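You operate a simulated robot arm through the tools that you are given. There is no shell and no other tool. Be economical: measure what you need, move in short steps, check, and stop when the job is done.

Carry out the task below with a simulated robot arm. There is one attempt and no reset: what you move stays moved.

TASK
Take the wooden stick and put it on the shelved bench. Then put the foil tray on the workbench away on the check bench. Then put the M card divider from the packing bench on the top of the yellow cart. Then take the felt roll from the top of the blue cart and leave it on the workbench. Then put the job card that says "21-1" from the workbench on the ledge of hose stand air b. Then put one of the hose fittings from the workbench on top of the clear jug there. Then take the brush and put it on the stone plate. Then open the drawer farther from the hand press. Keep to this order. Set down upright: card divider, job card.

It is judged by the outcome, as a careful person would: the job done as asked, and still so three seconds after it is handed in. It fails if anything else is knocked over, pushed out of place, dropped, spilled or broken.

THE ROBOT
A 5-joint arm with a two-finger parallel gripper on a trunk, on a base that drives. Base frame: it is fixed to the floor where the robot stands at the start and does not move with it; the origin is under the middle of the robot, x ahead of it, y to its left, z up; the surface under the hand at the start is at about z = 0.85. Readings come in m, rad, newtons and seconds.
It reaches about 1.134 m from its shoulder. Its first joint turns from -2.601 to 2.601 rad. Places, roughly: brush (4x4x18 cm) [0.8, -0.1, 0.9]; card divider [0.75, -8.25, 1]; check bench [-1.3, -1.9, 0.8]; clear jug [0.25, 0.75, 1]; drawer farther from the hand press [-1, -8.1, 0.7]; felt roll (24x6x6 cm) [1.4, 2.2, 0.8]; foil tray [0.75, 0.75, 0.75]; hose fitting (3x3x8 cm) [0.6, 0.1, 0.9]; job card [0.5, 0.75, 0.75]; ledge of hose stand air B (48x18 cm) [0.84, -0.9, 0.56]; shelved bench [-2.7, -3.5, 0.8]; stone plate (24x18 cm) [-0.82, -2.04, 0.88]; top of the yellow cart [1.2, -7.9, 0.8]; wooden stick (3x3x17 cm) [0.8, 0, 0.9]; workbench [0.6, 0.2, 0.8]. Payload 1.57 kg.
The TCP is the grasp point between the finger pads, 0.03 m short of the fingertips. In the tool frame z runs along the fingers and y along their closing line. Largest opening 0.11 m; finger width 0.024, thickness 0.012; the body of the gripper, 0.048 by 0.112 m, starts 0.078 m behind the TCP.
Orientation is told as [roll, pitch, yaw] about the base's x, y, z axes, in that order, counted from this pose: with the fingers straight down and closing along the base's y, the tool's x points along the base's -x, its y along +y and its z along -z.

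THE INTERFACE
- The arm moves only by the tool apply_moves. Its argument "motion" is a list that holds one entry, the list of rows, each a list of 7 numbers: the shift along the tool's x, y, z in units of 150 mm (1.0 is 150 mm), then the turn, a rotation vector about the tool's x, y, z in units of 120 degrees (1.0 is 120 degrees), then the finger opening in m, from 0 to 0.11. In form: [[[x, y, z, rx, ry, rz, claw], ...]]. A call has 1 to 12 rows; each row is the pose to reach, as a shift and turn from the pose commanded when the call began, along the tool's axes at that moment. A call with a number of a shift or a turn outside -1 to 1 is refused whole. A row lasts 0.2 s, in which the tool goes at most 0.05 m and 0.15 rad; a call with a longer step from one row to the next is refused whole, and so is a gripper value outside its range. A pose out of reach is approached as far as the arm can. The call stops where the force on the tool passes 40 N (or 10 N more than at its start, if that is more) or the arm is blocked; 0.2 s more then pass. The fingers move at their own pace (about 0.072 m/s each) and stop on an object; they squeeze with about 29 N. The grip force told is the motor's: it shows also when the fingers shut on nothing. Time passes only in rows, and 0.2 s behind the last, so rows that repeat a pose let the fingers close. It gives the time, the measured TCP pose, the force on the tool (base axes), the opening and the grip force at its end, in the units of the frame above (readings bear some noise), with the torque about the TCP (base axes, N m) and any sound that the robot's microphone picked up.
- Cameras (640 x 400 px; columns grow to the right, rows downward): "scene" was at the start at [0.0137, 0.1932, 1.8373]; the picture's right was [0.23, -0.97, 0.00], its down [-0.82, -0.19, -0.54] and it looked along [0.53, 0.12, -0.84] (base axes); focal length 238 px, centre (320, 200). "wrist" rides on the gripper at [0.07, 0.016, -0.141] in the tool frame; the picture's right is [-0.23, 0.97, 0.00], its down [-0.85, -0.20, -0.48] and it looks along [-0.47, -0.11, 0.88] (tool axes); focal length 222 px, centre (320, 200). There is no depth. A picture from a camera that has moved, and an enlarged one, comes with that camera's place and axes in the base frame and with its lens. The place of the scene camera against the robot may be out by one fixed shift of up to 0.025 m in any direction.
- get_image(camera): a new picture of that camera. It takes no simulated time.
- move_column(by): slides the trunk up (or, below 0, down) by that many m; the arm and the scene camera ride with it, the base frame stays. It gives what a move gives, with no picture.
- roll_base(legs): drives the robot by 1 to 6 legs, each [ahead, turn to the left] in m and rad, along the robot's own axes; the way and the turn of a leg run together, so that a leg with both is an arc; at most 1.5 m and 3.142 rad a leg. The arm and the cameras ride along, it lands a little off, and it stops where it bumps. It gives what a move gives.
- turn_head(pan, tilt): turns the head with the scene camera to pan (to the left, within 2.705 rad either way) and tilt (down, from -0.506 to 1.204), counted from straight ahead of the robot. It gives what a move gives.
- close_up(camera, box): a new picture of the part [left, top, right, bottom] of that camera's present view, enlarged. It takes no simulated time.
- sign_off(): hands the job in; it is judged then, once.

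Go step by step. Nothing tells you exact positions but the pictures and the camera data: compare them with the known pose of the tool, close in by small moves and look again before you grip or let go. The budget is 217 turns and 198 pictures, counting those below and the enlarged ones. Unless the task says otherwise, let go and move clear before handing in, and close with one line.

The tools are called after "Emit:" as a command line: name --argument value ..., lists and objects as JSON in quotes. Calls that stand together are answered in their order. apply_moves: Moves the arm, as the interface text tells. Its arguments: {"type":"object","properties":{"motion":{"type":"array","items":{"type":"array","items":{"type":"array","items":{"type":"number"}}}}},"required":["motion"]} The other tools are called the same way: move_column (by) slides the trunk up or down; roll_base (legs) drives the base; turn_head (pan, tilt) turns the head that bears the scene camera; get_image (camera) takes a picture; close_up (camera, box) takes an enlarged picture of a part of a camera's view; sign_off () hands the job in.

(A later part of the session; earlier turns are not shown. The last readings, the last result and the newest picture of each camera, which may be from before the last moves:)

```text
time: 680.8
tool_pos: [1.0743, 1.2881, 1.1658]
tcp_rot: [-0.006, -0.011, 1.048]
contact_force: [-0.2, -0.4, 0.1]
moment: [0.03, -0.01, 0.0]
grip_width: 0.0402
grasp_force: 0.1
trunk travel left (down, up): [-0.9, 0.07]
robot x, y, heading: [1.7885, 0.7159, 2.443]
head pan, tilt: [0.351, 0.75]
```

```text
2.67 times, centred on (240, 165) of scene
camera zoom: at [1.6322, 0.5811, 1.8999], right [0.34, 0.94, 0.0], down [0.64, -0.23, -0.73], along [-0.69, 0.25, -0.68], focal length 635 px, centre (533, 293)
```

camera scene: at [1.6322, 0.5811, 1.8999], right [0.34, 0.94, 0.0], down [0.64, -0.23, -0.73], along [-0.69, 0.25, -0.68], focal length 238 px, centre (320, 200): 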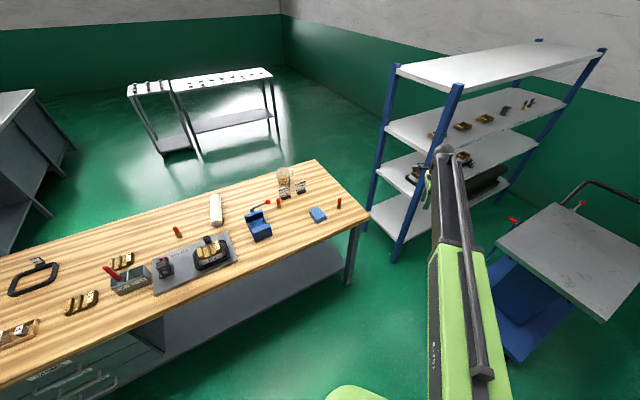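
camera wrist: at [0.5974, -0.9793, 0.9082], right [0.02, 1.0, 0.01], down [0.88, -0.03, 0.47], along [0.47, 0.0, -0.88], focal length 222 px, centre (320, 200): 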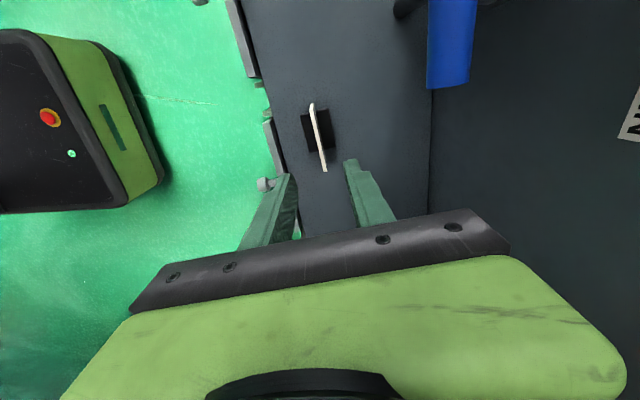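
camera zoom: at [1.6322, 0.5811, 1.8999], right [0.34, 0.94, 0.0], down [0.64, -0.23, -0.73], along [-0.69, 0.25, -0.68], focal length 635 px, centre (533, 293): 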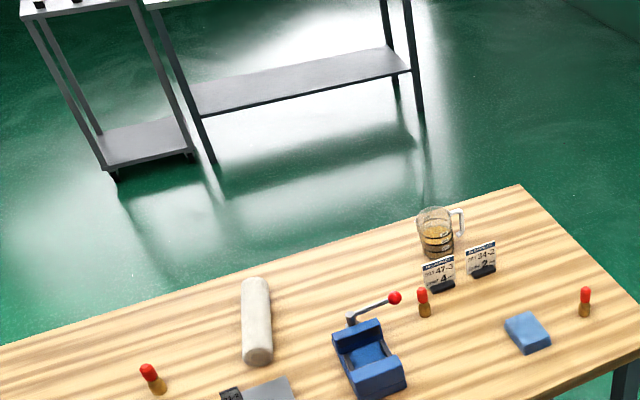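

Nothing was disturbed: all items stand as before. Hand is high now; I turn to the bench and look down on the jug.

Emit:
roll_base --legs '[[0, 0.697], [0.43, 0]]'

Emit:
get_image --camera "wrist"

Emit:
turn_head --pan 0.0 --tilt 0.9

Emit:
get_image --camera "scene"

```text
time: 685.3
tool_pos: [0.4475, 0.6888, 1.1651]
tcp_rot: [-0.006, -0.01, 1.747]
contact_force: [-0.5, 0.4, 0.7]
moment: [0.03, -0.01, -0.01]
grip_width: 0.0399
grasp_force: 0.0
trunk travel left (down, up): [-0.9, 0.07]
robot x, y, heading: [1.3625, 0.7184, -3.133]
head pan, tilt: [0.351, 0.75]
```

```text
63 pictures are left
camera wrist: at [0.4424, 0.6151, 1.3059], right [-1.0, 0.05, 0.0], down [0.04, 0.87, 0.49], along [0.03, 0.49, -0.87], focal length 222 px, centre (320, 200)
```

wrist: 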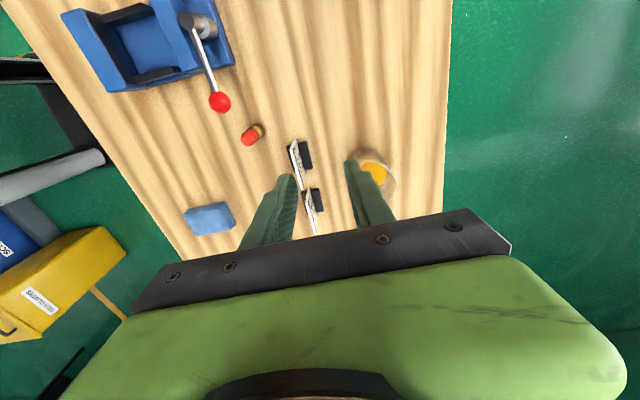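

```text
time: 686.1
tool_pos: [0.4475, 0.689, 1.1665]
tcp_rot: [-0.004, -0.011, 1.748]
contact_force: [-0.2, -0.2, 0.1]
moment: [-0.01, -0.03, -0.03]
grip_width: 0.04
grasp_force: 0.1
trunk travel left (down, up): [-0.9, 0.07]
robot x, y, heading: [1.3622, 0.7206, -3.131]
head pan, tilt: [0.0, 0.901]
```

```text
62 pictures are left
camera scene: at [1.3272, 0.544, 1.8881], right [-0.01, 1.0, 0.0], down [0.78, 0.0, -0.62], along [-0.62, 0.0, -0.78], focal length 238 px, centre (320, 200)
```

scene: 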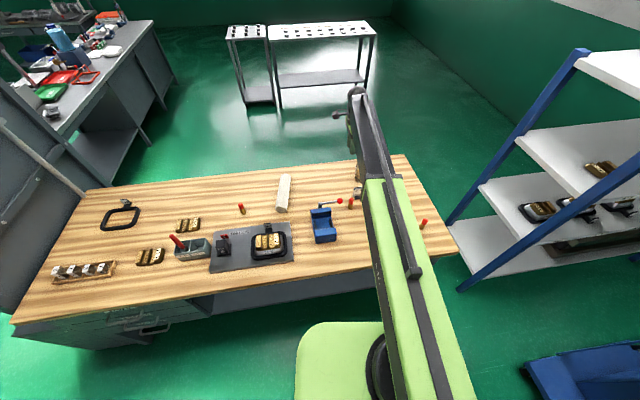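

Emit:
close_up --camera "wrist" --box '[340, 120, 440, 220]'

Emit:
apply_moves --motion '[[[0.25, 0, 0, 0, 0, 0, 0.06], [0.5, 0, 0, 0, 0, 0, 0.06], [0.7, 0, 0, 0, 0, 0, 0.06]]]'

Emit:
get_image --camera "wrist"

```text
4.00 times, centred on (390, 170) of wrist
camera zoom: at [0.4433, 0.6152, 1.3066], right [-1.0, 0.05, 0.0], down [0.04, 0.87, 0.49], along [0.03, 0.49, -0.87], focal length 888 px, centre (40, 320)
```

zoom: 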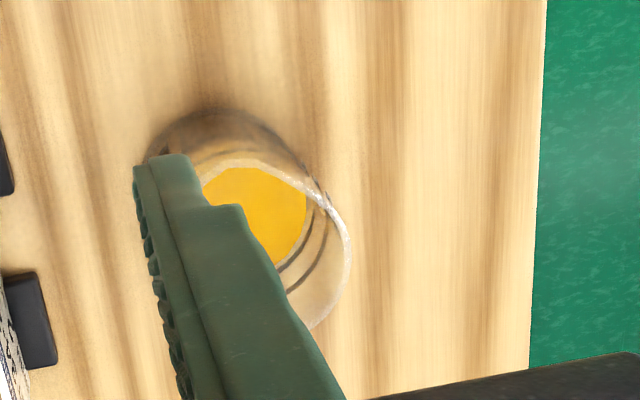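

```text
time: 686.9
tool_pos: [0.4677, 0.5867, 1.1673]
tcp_rot: [-0.006, -0.012, 1.747]
contact_force: [-0.3, -0.3, 0.5]
moment: [0.03, 0.0, -0.03]
grip_width: 0.0596
grasp_force: 0.0
trunk travel left (down, up): [-0.9, 0.07]
robot x, y, heading: [1.3644, 0.7176, -3.14]
head pan, tilt: [0.0, 0.901]
```

```text
60 pictures are left
camera wrist: at [0.4626, 0.5123, 1.3068], right [-1.0, 0.05, 0.0], down [0.05, 0.87, 0.49], along [0.03, 0.49, -0.87], focal length 222 px, centre (320, 200)
```

wrist: 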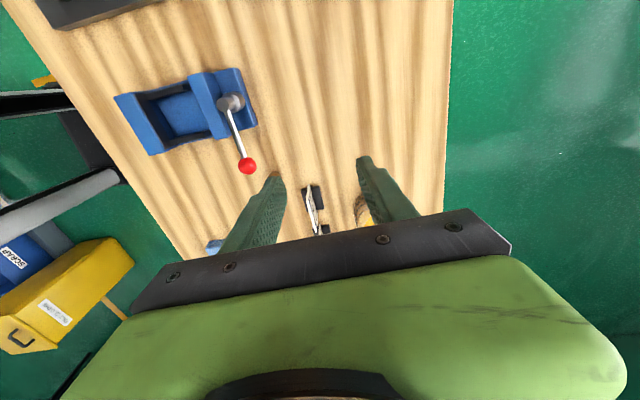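

Emit:
apply_moves --motion '[[[-0.25, 0.05, 0, 0, 0, 0, 0.06], [-0.5, 0.1, 0, 0, 0, 0, 0.06], [-0.75, 0.15, 0, 0, 0, 0, 0.06], [-1, 0.2, 0, 0, 0, 0, 0.06]]]'

Emit:
apply_moves --motion '[[[-0.25, 0.05, 0, 0, 0, 0, 0.06], [-0.5, 0.05, 0, 0, 0, 0, 0.06], [-0.75, 0.05, 0, 0, 0, 0, 0.06], [-1, 0.05, 0, 0, 0, 0, 0.06]]]'

Emit:
get_image --camera "wrist"

```text
time: 687.9
tool_pos: [0.4176, 0.7304, 1.1674]
tcp_rot: [-0.002, -0.01, 1.748]
contact_force: [0.4, -0.4, 0.9]
moment: [-0.02, 0.0, -0.02]
grip_width: 0.0598
grasp_force: 0.1
out of reach, approached as far as the arm can: row 4
trunk travel left (down, up): [-0.9, 0.07]
robot x, y, heading: [1.3611, 0.7205, -3.141]
head pan, tilt: [0.0, 0.901]
```

```text
time: 688.9
tool_pos: [0.4301, 0.8682, 1.1676]
tcp_rot: [-0.005, -0.01, 1.746]
contact_force: [0.3, 0.4, 0.7]
moment: [-0.02, 0.0, -0.01]
grip_width: 0.0602
grasp_force: 0.0
out of reach, approached as far as the arm can: row 1, 2, 3, 4
trunk travel left (down, up): [-0.9, 0.07]
robot x, y, heading: [1.3633, 0.7172, -3.135]
head pan, tilt: [0.0, 0.901]
```

```text
59 pictures are left
camera wrist: at [0.4262, 0.7939, 1.3068], right [-1.0, 0.05, 0.0], down [0.05, 0.87, 0.49], along [0.03, 0.49, -0.87], focal length 222 px, centre (320, 200)
```

wrist: 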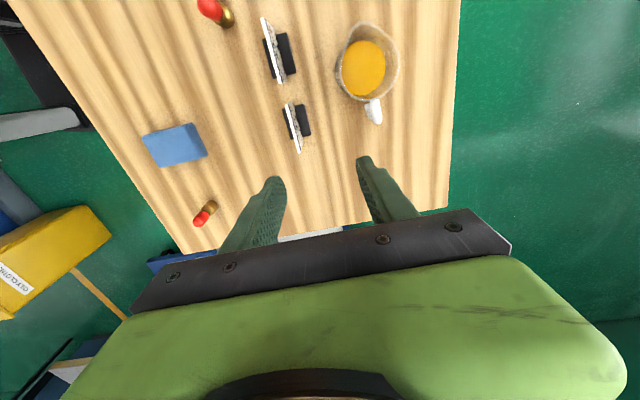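

Emit:
close_up --camera "wrist" --box '[310, 10, 430, 130]'

Emit:
close_up --camera "wrist" --box '[160, 180, 260, 240]'

```text
3.33 times, centred on (370, 70) of wrist
camera zoom: at [0.4262, 0.7939, 1.3068], right [-1.0, 0.05, 0.0], down [0.05, 0.87, 0.49], along [0.03, 0.49, -0.87], focal length 740 px, centre (153, 633)
```

zoom: 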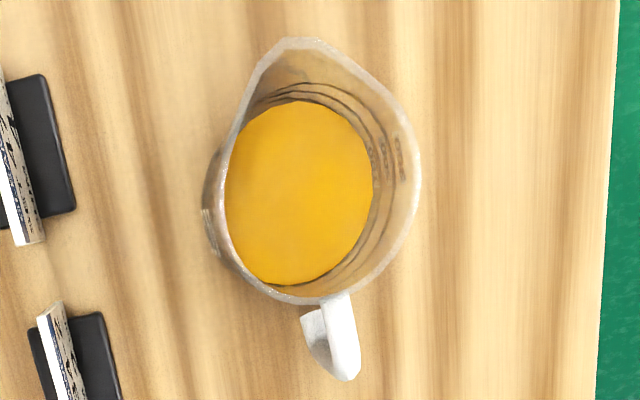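

```text
6.40 times, centred on (210, 210) of wrist
camera zoom: at [0.4262, 0.7939, 1.3068], right [-1.0, 0.05, 0.0], down [0.05, 0.87, 0.49], along [0.03, 0.49, -0.87], focal length 1422 px, centre (1024, 136)
```

zoom: 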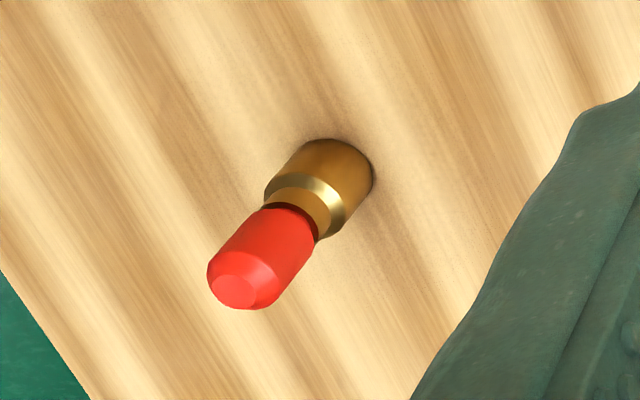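

The jug is open (mouth ≈7.5 cm), so the 8 cm fitting must lie across its rim. I'll take the north-east fitting at [0.695, 1.048] with a tilted grip, then flip it level. First spin, retract and reposition.

Emit:
apply_moves --motion '[[[0, 0, 0, 0, 0, 0.0693, 0.06], [0, 0, 0, 0, 0, 0.1385, 0.06], [0, 0, 0, 0, 0, 0.2078, 0.06], [0, 0, 0, 0, 0, 0.277, 0.06], [0, 0, 0, 0, 0, 0.3463, 0.06], [0, 0, 0, 0, 0, 0.4155, 0.06], [0, 0, 0, 0, 0, 0.4848, 0.06], [0, 0, 0, 0, 0, 0.554, 0.06], [0, 0, 0, 0, 0, 0.6233, 0.06], [0, 0, 0, 0, 0, 0.6925, 0.06], [0, 0, 0, 0, 0, 0.7618, 0.06], [0, 0, 0, 0, 0, 0.831, 0.06]]]'

Emit:
apply_moves --motion '[[[-0.25, 0, 0, 0, 0, 0, 0.06], [-0.5, 0, 0, 0, 0, 0, 0.06], [-0.75, 0, 0, 0, 0, 0, 0.06], [-1, 0, 0, 0, 0, 0, 0.06]]]'

Emit:
roll_base --legs '[[-0.45, 0], [0, -1.57], [0.36, 0], [0, 1.57], [0.15, 0]]'

Emit:
apply_moves --motion '[[[0, 0, 0, 0, 0.0714, 0, 0.06], [0, 0, 0, 0, 0.1428, 0, 0.06], [0, 0, 0, 0, 0.2143, 0, 0.06], [0, 0, 0, 0, 0.2857, 0, 0.06], [0, 0, 0, 0, 0.3571, 0, 0.06], [0, 0, 0, 0, 0.4286, 0, 0.06], [0, 0, 0, 0, 0.5, 0, 0.06], [0, 0, 0, 0, 0.5, 0, 0.06]]]'

Emit:
get_image --camera "wrist"

Emit:
get_image --camera "scene"

```text
time: 691.5
tool_pos: [0.4303, 0.8681, 1.1663]
tcp_rot: [0.012, -0.002, 0.007]
contact_force: [-0.3, 0.3, 0.0]
moment: [0.04, -0.01, 0.01]
grip_width: 0.06
grasp_force: 0.0
out of reach, approached as far as the arm can: row 5, 6, 7, 8, 9, 10, 11, 12
trunk travel left (down, up): [-0.9, 0.07]
robot x, y, heading: [1.3627, 0.7187, -3.137]
head pan, tilt: [0.0, 0.901]
```

```text
time: 692.5
tool_pos: [0.5797, 0.8665, 1.1663]
tcp_rot: [0.013, -0.001, 0.008]
contact_force: [-0.4, 0.0, 0.9]
moment: [0.03, -0.01, 0.0]
grip_width: 0.0598
grasp_force: 0.1
trunk travel left (down, up): [-0.9, 0.07]
robot x, y, heading: [1.3653, 0.721, -3.133]
head pan, tilt: [0.0, 0.901]
```

```text
time: 705.7
tool_pos: [0.8864, 1.2644, 1.1665]
tcp_rot: [0.014, -0.003, -0.04]
contact_force: [-0.4, 1.1, -0.1]
moment: [-0.03, -0.02, -0.03]
grip_width: 0.0599
grasp_force: 0.0
trunk travel left (down, up): [-0.9, 0.07]
robot x, y, heading: [1.6645, 1.0735, 3.089]
head pan, tilt: [0.0, 0.901]
```

```text
time: 707.5
tool_pos: [0.8909, 1.264, 1.285]
tcp_rot: [0.024, 1.043, -0.018]
contact_force: [-0.7, 0.3, -0.3]
moment: [0.01, 0.03, -0.03]
grip_width: 0.0601
grasp_force: 0.0
out of reach, approached as far as the arm can: row 2, 3, 4, 5, 6, 7, 8
trunk travel left (down, up): [-0.9, 0.07]
robot x, y, heading: [1.6657, 1.0708, 3.09]
head pan, tilt: [0.0, 0.901]
```

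```text
56 pictures are left
camera wrist: at [0.9788, 1.2746, 1.416], right [0.15, 0.97, -0.19], down [0.84, -0.23, -0.5], along [-0.53, -0.08, -0.85], focal length 222 px, centre (320, 200)
```

wrist: 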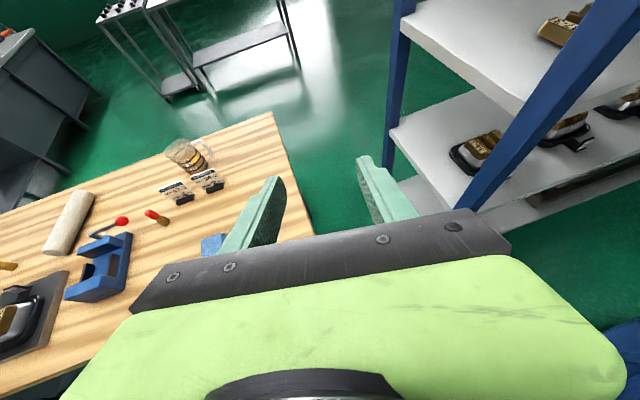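

```text
55 pictures are left
camera scene: at [1.6171, 0.8984, 1.888], right [0.05, 1.0, 0.0], down [0.78, -0.04, -0.62], along [-0.62, 0.03, -0.78], focal length 238 px, centre (320, 200)
```

scene: 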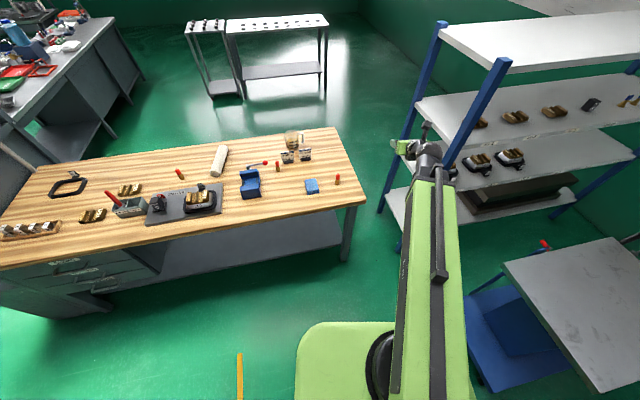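

Emit:
apply_moves --motion '[[[0.07, -0.18, 0.1225, 0, 0, 0, 0.06], [0.14, -0.36, 0.245, 0, 0, 0, 0.06], [0.21, -0.54, 0.3675, 0, 0, 0, 0.06], [0.28, -0.72, 0.49, 0, 0, 0, 0.06]]]'

Emit:
apply_moves --motion '[[[0.07, -0.18, 0.1225, 0, 0, 0, 0.06], [0.14, -0.36, 0.245, 0, 0, 0, 0.06], [0.21, -0.54, 0.3675, 0, 0, 0, 0.06], [0.28, -0.72, 0.49, 0, 0, 0, 0.06]]]'

Emit:
get_image --camera "wrist"

```text
time: 708.5
tool_pos: [0.7988, 1.1612, 1.2852]
tcp_rot: [0.023, 1.046, -0.019]
contact_force: [-0.1, -0.4, -0.7]
moment: [0.0, -0.02, 0.01]
grip_width: 0.0595
grasp_force: 0.0
trunk travel left (down, up): [-0.9, 0.07]
robot x, y, heading: [1.6626, 1.074, 3.081]
head pan, tilt: [0.0, 0.901]
```

```text
time: 709.5
tool_pos: [0.7073, 1.0972, 1.2861]
tcp_rot: [0.008, 1.05, 0.031]
contact_force: [-0.5, -0.3, 0.3]
moment: [0.01, 0.0, -0.01]
grip_width: 0.0601
grasp_force: 0.0
out of reach, approached as far as the arm can: row 1, 2, 3, 4
trunk travel left (down, up): [-0.9, 0.07]
robot x, y, heading: [1.6588, 1.0713, 3.086]
head pan, tilt: [0.0, 0.901]
```

```text
54 pictures are left
camera wrist: at [0.7933, 1.1139, 1.4164], right [0.09, 0.98, -0.19], down [0.85, -0.18, -0.5], along [-0.53, -0.12, -0.84], focal length 222 px, centre (320, 200)
```

wrist: 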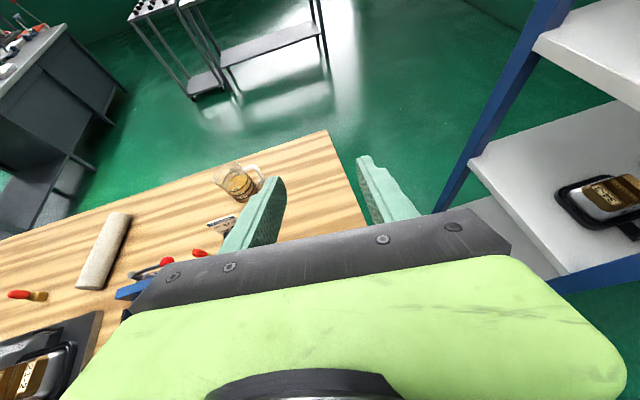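

Emit:
roll_base --legs '[[0, 0.052]]'

Emit:
move_column --by -0.25

Emit:
get_image --camera "wrist"

Emit:
close_up --camera "scene" --box '[280, 100, 440, 230]'

```text
time: 710.3
tool_pos: [0.7082, 1.0467, 1.2871]
tcp_rot: [0.011, 1.05, 0.083]
contact_force: [0.4, -0.4, 0.9]
moment: [0.01, 0.01, 0.02]
grip_width: 0.0597
grasp_force: 0.1
trunk travel left (down, up): [-0.9, 0.07]
robot x, y, heading: [1.6631, 1.0677, 3.136]
head pan, tilt: [0.0, 0.901]
```

```text
time: 712.9
tool_pos: [0.7079, 1.0468, 1.0357]
tcp_rot: [0.007, 1.05, 0.086]
contact_force: [-0.2, 0.4, -0.1]
moment: [-0.02, 0.03, 0.0]
grip_width: 0.06
grasp_force: 0.1
trunk travel left (down, up): [-0.65, 0.32]
robot x, y, heading: [1.6654, 1.0683, 3.129]
head pan, tilt: [0.0, 0.901]
```

```text
53 pictures are left
camera wrist: at [0.793, 1.068, 1.1668], right [0.04, 0.98, -0.19], down [0.85, -0.13, -0.5], along [-0.52, -0.15, -0.84], focal length 222 px, centre (320, 200)
```

wrist: 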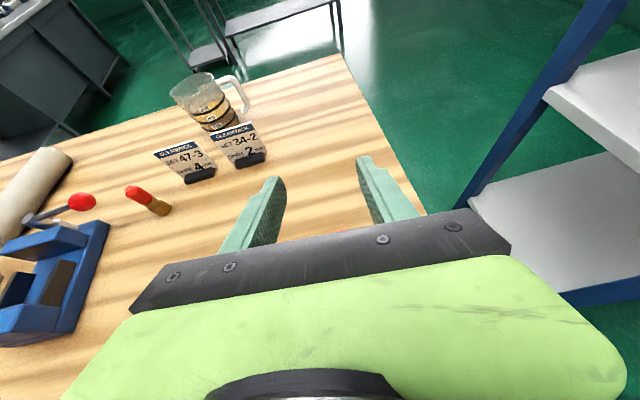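

```text
3.08 times, centred on (360, 165) of scene
camera zoom: at [1.625, 0.8952, 1.6381], right [0.01, 1.0, 0.0], down [0.78, -0.01, -0.62], along [-0.62, 0.0, -0.78], focal length 733 px, centre (197, 308)
```

zoom: 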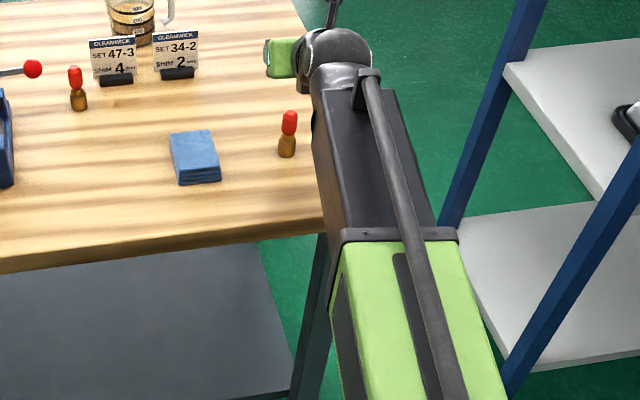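

Emit:
move_column --by -0.1

Emit:
get_image --camera "wrist"

Emit:
close_up --camera "scene" --box '[300, 90, 420, 190]'

```text
time: 714.2
tool_pos: [0.7068, 1.0468, 0.9369]
tcp_rot: [0.005, 1.052, 0.085]
contact_force: [0.0, 0.3, -1.2]
moment: [-0.02, -0.01, 0.0]
grip_width: 0.0601
grasp_force: 0.0
trunk travel left (down, up): [-0.55, 0.42]
robot x, y, heading: [1.6637, 1.0691, 3.13]
head pan, tilt: [0.0, 0.901]
```

```text
51 pictures are left
camera wrist: at [0.793, 1.068, 1.0668], right [0.04, 0.98, -0.19], down [0.85, -0.13, -0.5], along [-0.52, -0.15, -0.84], focal length 222 px, centre (320, 200)
```

wrist: 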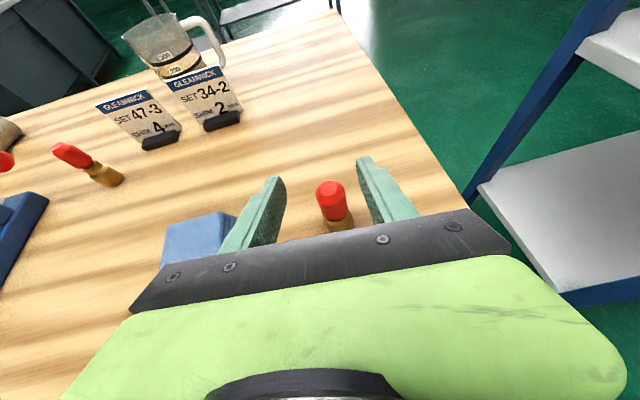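

```text
4.00 times, centred on (360, 140) of scene
camera zoom: at [1.625, 0.8952, 1.5381], right [0.01, 1.0, 0.0], down [0.78, -0.01, -0.62], along [-0.62, 0.0, -0.78], focal length 953 px, centre (160, 440)
```

zoom: 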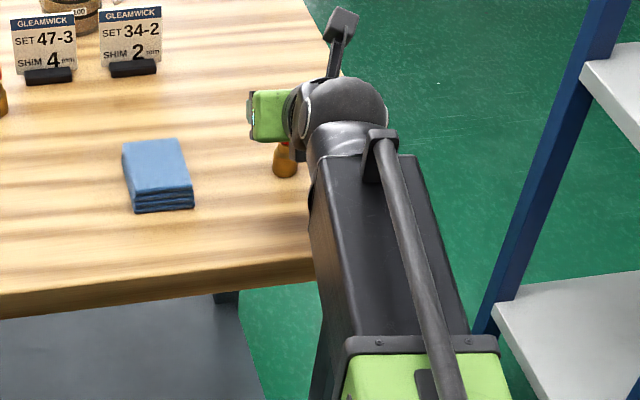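

Emit:
apply_moves --motion '[[[-0.028, 0.035, -0.049, 0, 0, 0, 0.06], [-0.028, 0.035, -0.049, 0, 0, 0, 0.06]]]'

Emit:
move_column --by -0.037

Emit:
get_image --camera "wrist"

```text
time: 714.9
tool_pos: [0.7164, 1.0525, 0.9368]
tcp_rot: [0.008, 1.048, 0.086]
contact_force: [-0.1, -0.1, 0.8]
moment: [0.0, -0.02, -0.02]
grip_width: 0.06
grasp_force: 0.1
trunk travel left (down, up): [-0.55, 0.42]
robot x, y, heading: [1.6602, 1.0694, 3.135]
head pan, tilt: [0.0, 0.901]
```

```text
time: 715.7
tool_pos: [0.7152, 1.0515, 0.8985]
tcp_rot: [0.006, 1.051, 0.085]
contact_force: [0.3, -0.1, 0.6]
moment: [0.02, -0.02, 0.01]
grip_width: 0.0604
grasp_force: 0.1
trunk travel left (down, up): [-0.513, 0.457]
robot x, y, heading: [1.6625, 1.0686, 3.129]
head pan, tilt: [0.0, 0.901]
```

```text
49 pictures are left
camera wrist: at [0.802, 1.0738, 1.0297], right [0.04, 0.98, -0.19], down [0.85, -0.13, -0.5], along [-0.52, -0.15, -0.84], focal length 222 px, centre (320, 200)
```

wrist: 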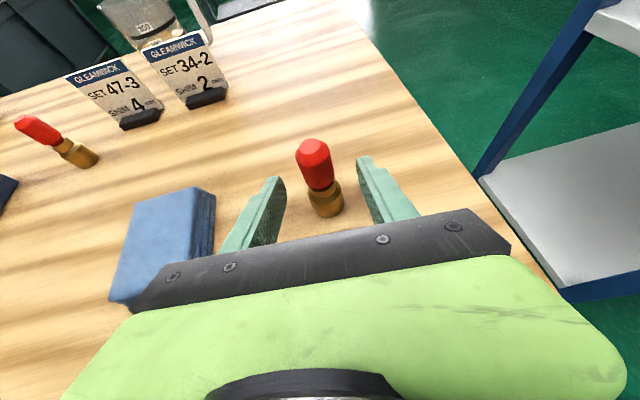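

Emit:
apply_moves --motion '[[[0, 0, 0, 0, 0, 0, 0.03], [0, 0, 0, 0, 0, 0, 0.0], [0, 0, 0, 0, 0, 0, 0.0], [0, 0, 0, 0, 0, 0, 0.0]]]'

Emit:
close_up --camera "wrist" --box '[200, 110, 440, 260]'

Emit:
move_column --by 0.05

Emit:
close_up --camera "wrist" --box '[200, 110, 440, 260]'

```text
time: 716.7
tool_pos: [0.716, 1.0521, 0.8994]
tcp_rot: [0.006, 1.052, 0.086]
contact_force: [-0.7, -0.2, 1.4]
moment: [-0.03, 0.05, -0.04]
grip_width: 0.0274
grasp_force: 28.7
trunk travel left (down, up): [-0.513, 0.457]
robot x, y, heading: [1.6639, 1.0744, 3.137]
head pan, tilt: [0.0, 0.901]
```

```text
2.67 times, centred on (320, 185) of wrist
camera zoom: at [0.802, 1.0738, 1.0298], right [0.04, 0.98, -0.19], down [0.85, -0.13, -0.5], along [-0.52, -0.15, -0.84], focal length 592 px, centre (320, 240)
```

zoom: 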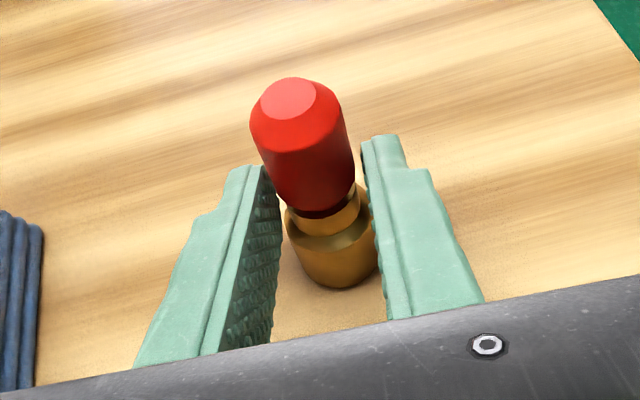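

```text
time: 717.6
tool_pos: [0.7158, 1.0522, 0.9487]
tcp_rot: [0.006, 1.048, 0.086]
contact_force: [-0.6, 0.7, -1.4]
moment: [0.01, 0.02, -0.01]
grip_width: 0.0279
grasp_force: 29.3
trunk travel left (down, up): [-0.563, 0.407]
robot x, y, heading: [1.6656, 1.0678, 3.138]
head pan, tilt: [0.0, 0.901]
```

```text
2.67 times, centred on (320, 185) of wrist
camera zoom: at [0.8019, 1.0737, 1.0796], right [0.04, 0.98, -0.19], down [0.85, -0.13, -0.5], along [-0.52, -0.15, -0.84], focal length 592 px, centre (320, 240)
```

zoom: 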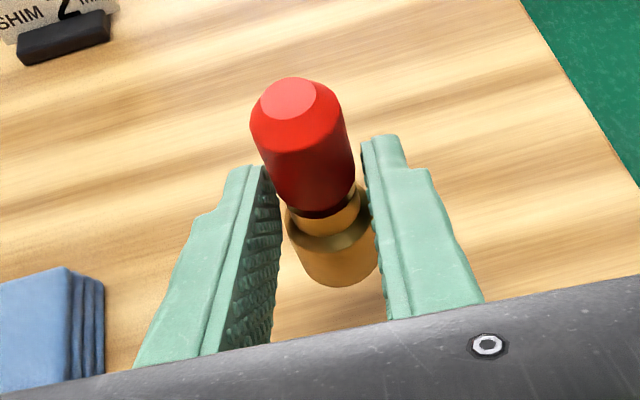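

The fitting is held. I raise it and flip it to level (spin 180°, tilt 30°).

Emit:
move_column --by 0.3

Emit:
apply_moves --motion '[[[0, 0, 0, 0, 0, -0.0625, 0], [0, 0, 0, 0, 0, -0.125, 0], [0, 0, 0, 0, 0, -0.1875, 0], [0, 0, 0, 0, 0, -0.25, 0], [0, 0, 0, 0, 0, -0.3125, 0], [0, 0, 0, 0, 0, -0.375, 0], [0, 0, 0, 0, 0, -0.4375, 0], [0, 0, 0, 0, 0, -0.5, 0], [0, 0, 0, 0, 0, -0.5625, 0], [0, 0, 0, 0, 0, -0.625, 0], [0, 0, 0, 0, 0, -0.6875, 0], [0, 0, 0, 0, 0, -0.75, 0]]]'

Emit:
apply_moves --motion '[[[0, 0, 0, 0, 0, -0.0625, 0], [0, 0, 0, 0, 0, -0.125, 0], [0, 0, 0, 0, 0, -0.1875, 0], [0, 0, 0, 0, 0, -0.25, 0], [0, 0, 0, 0, 0, -0.3125, 0], [0, 0, 0, 0, 0, -0.375, 0], [0, 0, 0, 0, 0, -0.4375, 0], [0, 0, 0, 0, 0, -0.5, 0], [0, 0, 0, 0, 0, -0.5625, 0], [0, 0, 0, 0, 0, -0.625, 0], [0, 0, 0, 0, 0, -0.6875, 0], [0, 0, 0, 0, 0, -0.75, 0]]]'

Emit:
apply_moves --motion '[[[0, 0, 0, 0, 0.0625, 0, 0], [0, 0, 0, 0, 0.125, 0, 0], [0, 0, 0, 0, 0.1875, 0, 0], [0, 0, 0, 0, 0.25, 0, 0], [0, 0, 0, 0, 0.25, 0, 0]]]'

Emit:
roll_base --legs '[[0, 0.19], [0.26, 0]]'

Emit:
get_image --camera "wrist"

Emit:
get_image --camera "scene"

```text
time: 720.6
tool_pos: [0.7165, 1.0525, 1.249]
tcp_rot: [0.007, 1.048, 0.086]
contact_force: [-0.3, -0.1, -1.0]
moment: [0.01, 0.02, -0.02]
grip_width: 0.0278
grasp_force: 29.3
trunk travel left (down, up): [-0.863, 0.107]
robot x, y, heading: [1.6657, 1.0659, 3.134]
head pan, tilt: [0.0, 0.901]
```

```text
time: 723.2
tool_pos: [0.7167, 1.0524, 1.2487]
tcp_rot: [1.051, -0.006, 1.652]
contact_force: [-0.5, -1.0, -0.6]
moment: [-0.02, -0.02, 0.02]
grip_width: 0.0278
grasp_force: 29.2
trunk travel left (down, up): [-0.863, 0.107]
robot x, y, heading: [1.6612, 1.0696, 3.13]
head pan, tilt: [0.0, 0.901]
```

```text
time: 725.8
tool_pos: [0.716, 1.0525, 1.2491]
tcp_rot: [-0.01, -1.048, -3.052]
contact_force: [-0.8, -0.5, 0.1]
moment: [0.02, -0.03, -0.03]
grip_width: 0.0276
grasp_force: 29.1
trunk travel left (down, up): [-0.863, 0.107]
robot x, y, heading: [1.6649, 1.0694, 3.13]
head pan, tilt: [0.0, 0.901]
```

```text
time: 727.0
tool_pos: [0.7161, 1.0532, 1.1624]
tcp_rot: [-0.003, -0.525, -3.061]
contact_force: [0.8, 1.5, -1.4]
moment: [0.01, 0.02, 0.01]
grip_width: 0.0276
grasp_force: 28.7
out of reach, approached as far as the arm can: row 1, 2, 3, 4, 5
trunk travel left (down, up): [-0.863, 0.107]
robot x, y, heading: [1.6636, 1.07, 3.135]
head pan, tilt: [0.0, 0.901]
```

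```text
time: 729.6
tool_pos: [0.4734, 0.8305, 1.1605]
tcp_rot: [-0.002, -0.525, -2.876]
contact_force: [-0.3, -0.5, -1.2]
moment: [0.02, -0.04, 0.01]
grip_width: 0.0277
grasp_force: 29.4
trunk travel left (down, up): [-0.863, 0.107]
robot x, y, heading: [1.4003, 1.0277, -2.966]
head pan, tilt: [0.0, 0.901]
```

```text
46 pictures are left
camera wrist: at [0.6042, 0.8471, 1.2474], right [0.07, -0.99, 0.11], down [-0.53, 0.06, 0.84], along [-0.84, -0.11, -0.53], focal length 222 px, centre (320, 200)
```

wrist: 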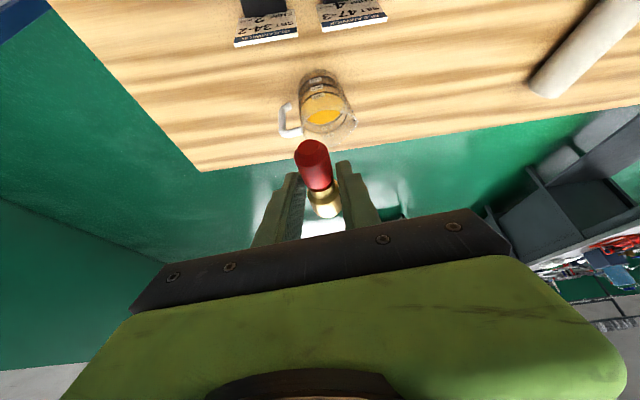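

```text
45 pictures are left
camera scene: at [1.3934, 0.8482, 1.851], right [-0.17, 0.98, 0.0], down [0.77, 0.14, -0.62], along [-0.61, -0.11, -0.78], focal length 238 px, centre (320, 200)
```

scene: 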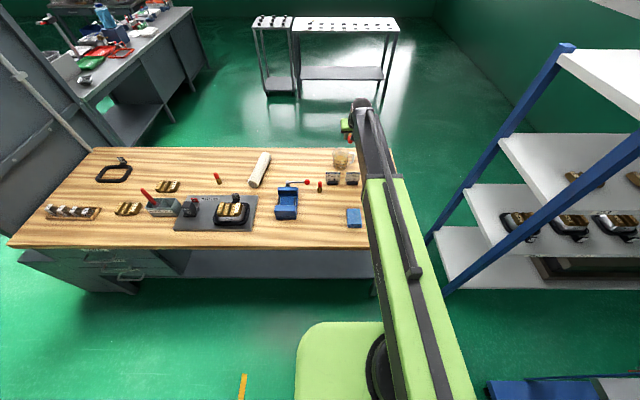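

The fitting is level. I zoom in on the jug to fix its rim centre and height.

Emit:
close_up --camera "wrist" --box '[270, 50, 390, 150]'

Emit:
close_up --camera "scene" --box '[310, 130, 370, 190]'

```text
4.00 times, centred on (330, 100) of wrist
camera zoom: at [0.6042, 0.8471, 1.2474], right [0.07, -0.99, 0.11], down [-0.53, 0.06, 0.84], along [-0.84, -0.11, -0.53], focal length 888 px, centre (280, 600)
```

zoom: 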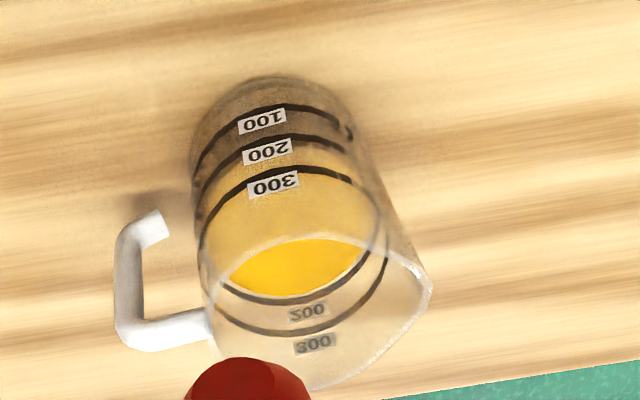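

```text
6.67 times, centred on (340, 160) of scene
camera zoom: at [1.3934, 0.8482, 1.851], right [-0.17, 0.98, 0.0], down [0.77, 0.14, -0.62], along [-0.61, -0.11, -0.78], focal length 1588 px, centre (187, 467)
```

zoom: 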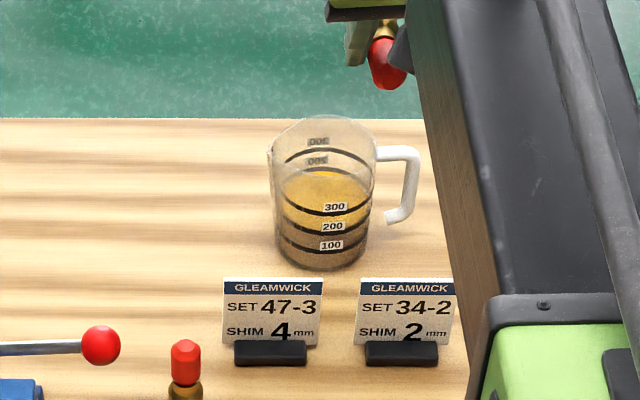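

Emit:
apply_moves --motion '[[[-0.217, -0.016, 0.126, 0, 0, 0, 0], [-0.435, -0.033, 0.251, 0, 0, 0, 0], [-0.652, -0.049, 0.377, 0, 0, 0, 0], [-0.652, -0.049, 0.377, 0, 0, 0, 0]]]'

Emit:
move_column --by -0.1

Emit:
close_up --camera "wrist" --box '[200, 40, 440, 240]'

Emit:
close_up --camera "scene" --box '[310, 110, 390, 190]'

```text
time: 730.6
tool_pos: [0.3605, 0.8082, 1.1626]
tcp_rot: [-0.006, -0.527, -2.876]
contact_force: [0.1, 0.9, -1.5]
moment: [-0.04, -0.03, 0.0]
grip_width: 0.0278
grasp_force: 29.5
trunk travel left (down, up): [-0.863, 0.107]
robot x, y, heading: [1.4017, 1.0258, -2.968]
head pan, tilt: [0.0, 0.901]
```

```text
time: 731.9
tool_pos: [0.359, 0.8081, 1.0621]
tcp_rot: [-0.006, -0.527, -2.874]
contact_force: [-0.2, 0.4, -0.1]
moment: [-0.01, -0.02, -0.02]
grip_width: 0.0276
grasp_force: 28.8
trunk travel left (down, up): [-0.763, 0.207]
robot x, y, heading: [1.4014, 1.0242, -2.967]
head pan, tilt: [0.0, 0.901]
```

```text
2.00 times, centred on (320, 140) of wrist
camera zoom: at [0.4911, 0.8252, 1.1486], right [0.07, -0.99, 0.11], down [-0.53, 0.06, 0.84], along [-0.84, -0.11, -0.52], focal length 444 px, centre (320, 320)
```

zoom: 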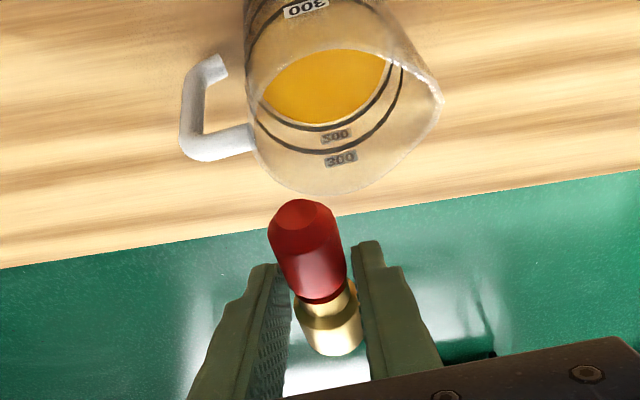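

```text
5.00 times, centred on (350, 150) of scene
camera zoom: at [1.3957, 0.8488, 1.7511], right [-0.17, 0.98, 0.0], down [0.77, 0.14, -0.62], along [-0.61, -0.11, -0.78], focal length 1191 px, centre (170, 450)
```

zoom: 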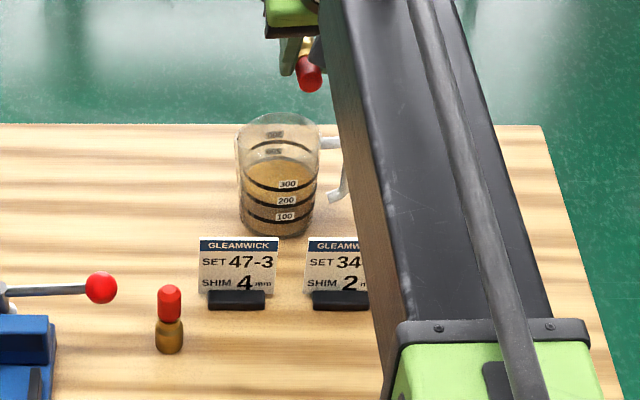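

Emit:
apply_moves --motion '[[[0.029, 0, -0.017, 0, 0, 0, 0], [0.029, 0, -0.017, 0, 0, 0, 0]]]'

Emit:
move_column --by -0.05

Emit:
close_up --camera "wrist" --box '[200, 40, 440, 240]'

Emit:
close_up --camera "scene" --box '[310, 110, 390, 190]'

```text
time: 732.5
tool_pos: [0.3643, 0.808, 1.0611]
tcp_rot: [-0.003, -0.529, -2.874]
contact_force: [-0.3, -1.0, -0.4]
moment: [-0.02, -0.01, 0.01]
grip_width: 0.0278
grasp_force: 28.9
trunk travel left (down, up): [-0.763, 0.207]
robot x, y, heading: [1.4011, 1.026, -2.961]
head pan, tilt: [0.0, 0.901]
```

```text
time: 733.4
tool_pos: [0.3647, 0.8084, 1.0113]
tcp_rot: [-0.007, -0.527, -2.877]
contact_force: [0.6, 0.0, -1.2]
moment: [-0.01, -0.04, 0.0]
grip_width: 0.0278
grasp_force: 28.7
trunk travel left (down, up): [-0.713, 0.257]
robot x, y, heading: [1.4031, 1.0261, -2.967]
head pan, tilt: [0.0, 0.901]
```

```text
2.00 times, centred on (320, 140) of wrist
camera zoom: at [0.4959, 0.8261, 1.0986], right [0.07, -0.99, 0.11], down [-0.53, 0.06, 0.84], along [-0.84, -0.11, -0.52], focal length 444 px, centre (320, 320)
```

zoom: 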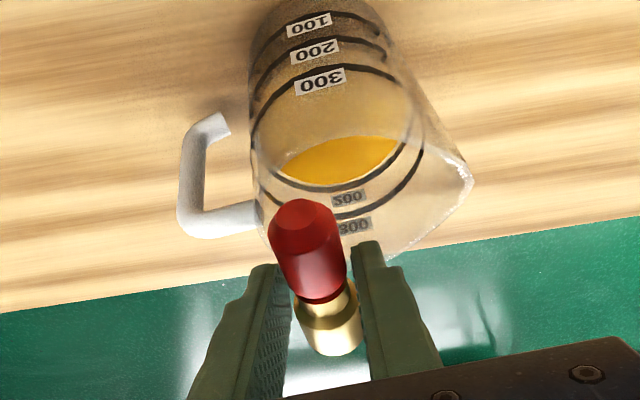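

```text
5.00 times, centred on (350, 150) of scene
camera zoom: at [1.3958, 0.8488, 1.701], right [-0.17, 0.98, 0.0], down [0.77, 0.14, -0.62], along [-0.61, -0.11, -0.78], focal length 1191 px, centre (170, 450)
```

zoom: 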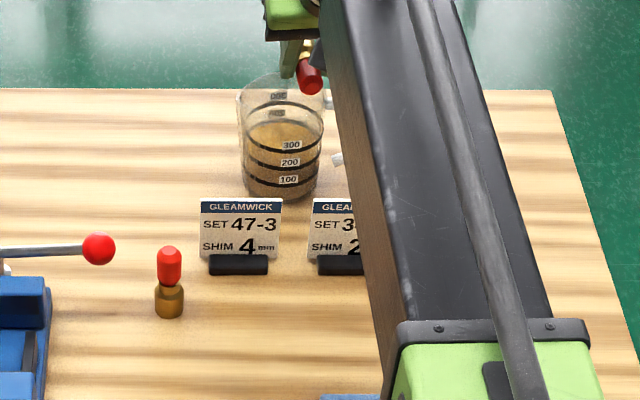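

Emit:
move_column --by -0.01

Emit:
move_column --by -0.004

Emit:
close_up --camera "wrist" --box '[200, 40, 440, 240]'

```text
time: 734.0
tool_pos: [0.3655, 0.8088, 1.001]
tcp_rot: [-0.006, -0.527, -2.873]
contact_force: [0.4, 0.0, -0.6]
moment: [0.03, 0.01, 0.0]
grip_width: 0.0276
grasp_force: 28.7
trunk travel left (down, up): [-0.703, 0.267]
robot x, y, heading: [1.401, 1.0242, -2.967]
head pan, tilt: [0.0, 0.901]
```

```text
time: 734.5
tool_pos: [0.3651, 0.8082, 0.9976]
tcp_rot: [-0.007, -0.528, -2.874]
contact_force: [0.5, -0.5, -0.9]
moment: [-0.01, 0.0, 0.0]
grip_width: 0.0279
grasp_force: 29.3
trunk travel left (down, up): [-0.699, 0.271]
robot x, y, heading: [1.4047, 1.0227, -2.963]
head pan, tilt: [0.0, 0.901]
```

```text
2.00 times, centred on (320, 140) of wrist
camera zoom: at [0.4958, 0.8261, 1.0845], right [0.07, -0.99, 0.11], down [-0.53, 0.06, 0.84], along [-0.84, -0.11, -0.52], focal length 444 px, centre (320, 320)
```

zoom: 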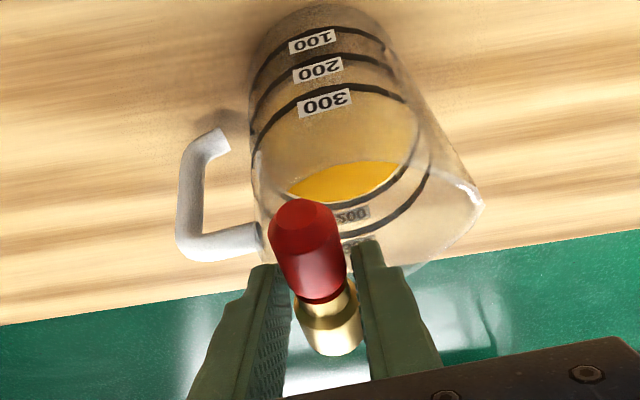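

Emit:
move_column --by -0.004

Emit:
move_column --by -0.004

Emit:
move_column --by -0.003

```text
time: 735.1
tool_pos: [0.365, 0.8096, 0.9938]
tcp_rot: [-0.006, -0.528, -2.875]
contact_force: [-0.2, -0.9, 0.3]
moment: [0.0, -0.02, -0.02]
grip_width: 0.0276
grasp_force: 28.9
trunk travel left (down, up): [-0.695, 0.275]
robot x, y, heading: [1.4013, 1.0249, -2.97]
head pan, tilt: [0.0, 0.901]
```

```text
time: 735.6
tool_pos: [0.3656, 0.8091, 0.9925]
tcp_rot: [-0.004, -0.532, -2.875]
contact_force: [-6.1, -1.7, 24.5]
moment: [-0.26, 0.67, 0.01]
grip_width: 0.0276
grasp_force: 28.6
trunk travel left (down, up): [-0.691, 0.279]
robot x, y, heading: [1.4052, 1.0267, -2.965]
head pan, tilt: [0.0, 0.901]
```

```text
time: 736.0
tool_pos: [0.3653, 0.8085, 0.9922]
tcp_rot: [-0.004, -0.539, -2.874]
contact_force: [2.3, -0.8, 26.4]
moment: [-0.21, 0.17, 0.04]
grip_width: 0.0273
grasp_force: 29.0
trunk travel left (down, up): [-0.689, 0.281]
robot x, y, heading: [1.3997, 1.029, -2.961]
head pan, tilt: [0.0, 0.901]
stopped: the force on the tool passed its limit at 43 N (the readings are from after the stop); the commanded pose is now the measured one
```

Contact with the rim. I ease up 2 mm and look before releasing.

Emit:
move_column --by 0.003

Emit:
close_up --camera "wrist" --box '[200, 40, 440, 240]'

Emit:
close_up --camera "scene" --box '[320, 100, 370, 150]'

```text
time: 736.5
tool_pos: [0.3647, 0.8079, 0.9924]
tcp_rot: [-0.006, -0.532, -2.875]
contact_force: [3.5, -1.3, 10.1]
moment: [-0.11, -0.03, 0.07]
grip_width: 0.0277
grasp_force: 29.1
trunk travel left (down, up): [-0.692, 0.278]
robot x, y, heading: [1.4025, 1.033, -2.967]
head pan, tilt: [0.0, 0.901]
```

```text
2.00 times, centred on (320, 140) of wrist
camera zoom: at [0.4965, 0.8261, 1.0788], right [0.07, -0.99, 0.11], down [-0.53, 0.06, 0.85], along [-0.85, -0.12, -0.52], focal length 444 px, centre (320, 320)
```

zoom: 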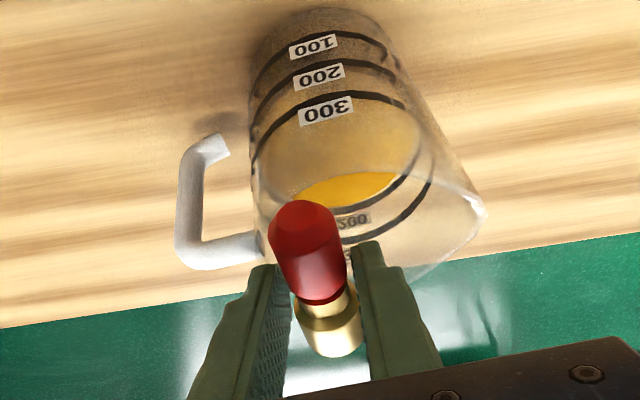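

```text
8.00 times, centred on (345, 125) of scene
camera zoom: at [1.398, 0.8491, 1.68], right [-0.17, 0.98, 0.0], down [0.77, 0.14, -0.62], along [-0.61, -0.11, -0.78], focal length 1905 px, centre (120, 800)
```

zoom: 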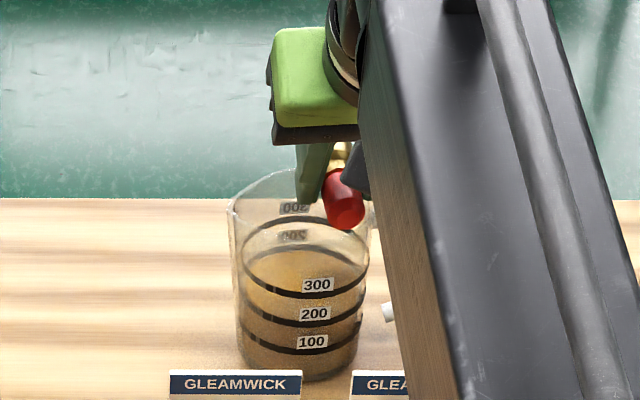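

Both ends overlap the rim (contact torque balanced out). I open gently.

Emit:
apply_moves --motion '[[[0, 0, 0, 0, 0, 0, 0.03], [0, 0, 0, 0, 0, 0, 0.033], [0, 0, 0, 0, 0, 0, 0.036], [0, 0, 0, 0, 0, 0, 0.04], [0, 0, 0, 0, 0, 0, 0.04]]]'

Emit:
close_up --camera "wrist" --box '[200, 40, 440, 240]'

```text
time: 737.7
tool_pos: [0.365, 0.8088, 0.9922]
tcp_rot: [-0.005, -0.534, -2.875]
contact_force: [-0.3, 2.0, 9.8]
moment: [0.02, 0.04, -0.02]
grip_width: 0.0382
grasp_force: 0.1
trunk travel left (down, up): [-0.692, 0.278]
robot x, y, heading: [1.4026, 1.0265, -2.962]
head pan, tilt: [0.0, 0.901]
```

```text
2.00 times, centred on (320, 140) of wrist
camera zoom: at [0.4958, 0.8264, 1.0786], right [0.07, -0.99, 0.11], down [-0.53, 0.06, 0.85], along [-0.85, -0.12, -0.52], focal length 444 px, centre (320, 320)
```

zoom: 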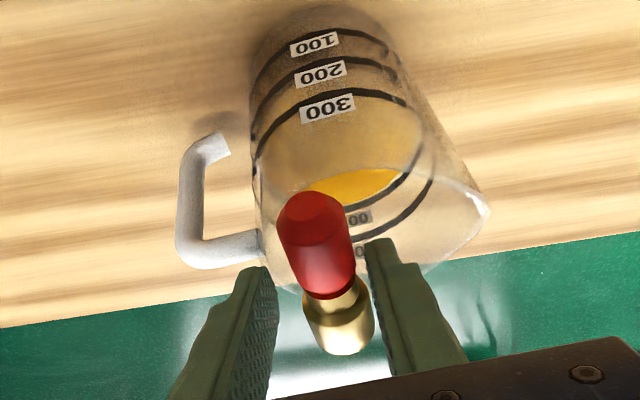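

Emit:
move_column --by 0.012

Emit:
close_up --camera "wrist" --box '[200, 40, 440, 240]'

Emit:
move_column --by 0.06

Emit:
close_up --camera "wrist" --box '[200, 40, 440, 240]'

```text
time: 738.3
tool_pos: [0.3634, 0.8085, 1.0034]
tcp_rot: [-0.005, -0.531, -2.875]
contact_force: [-0.6, 0.0, -0.3]
moment: [0.0, 0.01, -0.01]
grip_width: 0.04
grasp_force: 0.0
trunk travel left (down, up): [-0.704, 0.266]
robot x, y, heading: [1.4016, 1.0267, -2.965]
head pan, tilt: [0.0, 0.901]
```

```text
2.00 times, centred on (320, 140) of wrist
camera zoom: at [0.4948, 0.8256, 1.0894], right [0.07, -0.99, 0.11], down [-0.53, 0.06, 0.85], along [-0.85, -0.12, -0.52], focal length 444 px, centre (320, 320)
```

zoom: 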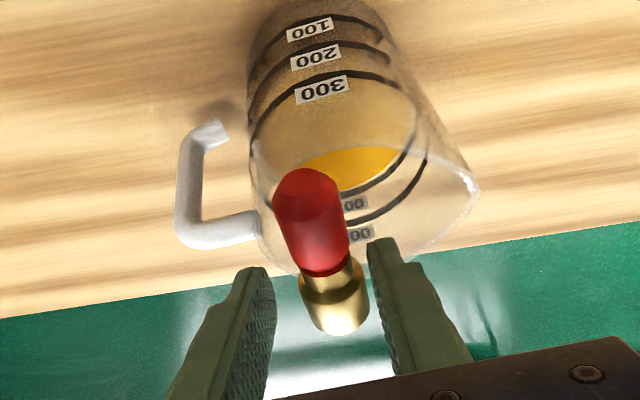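

```text
time: 739.3
tool_pos: [0.364, 0.8095, 1.0627]
tcp_rot: [-0.005, -0.533, -2.874]
contact_force: [0.1, 0.1, 0.1]
moment: [0.01, -0.02, -0.01]
grip_width: 0.0402
grasp_force: 0.1
trunk travel left (down, up): [-0.764, 0.206]
robot x, y, heading: [1.4017, 1.0264, -2.964]
head pan, tilt: [0.0, 0.901]
```

```text
2.00 times, centred on (320, 140) of wrist
camera zoom: at [0.4949, 0.8258, 1.1496], right [0.07, -0.99, 0.11], down [-0.53, 0.06, 0.85], along [-0.85, -0.12, -0.52], focal length 444 px, centre (320, 320)
```

zoom: 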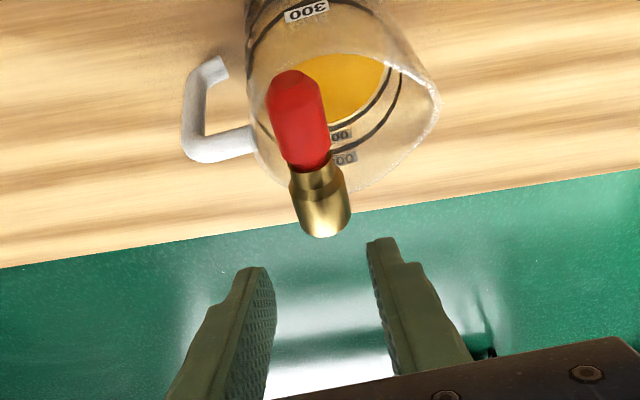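

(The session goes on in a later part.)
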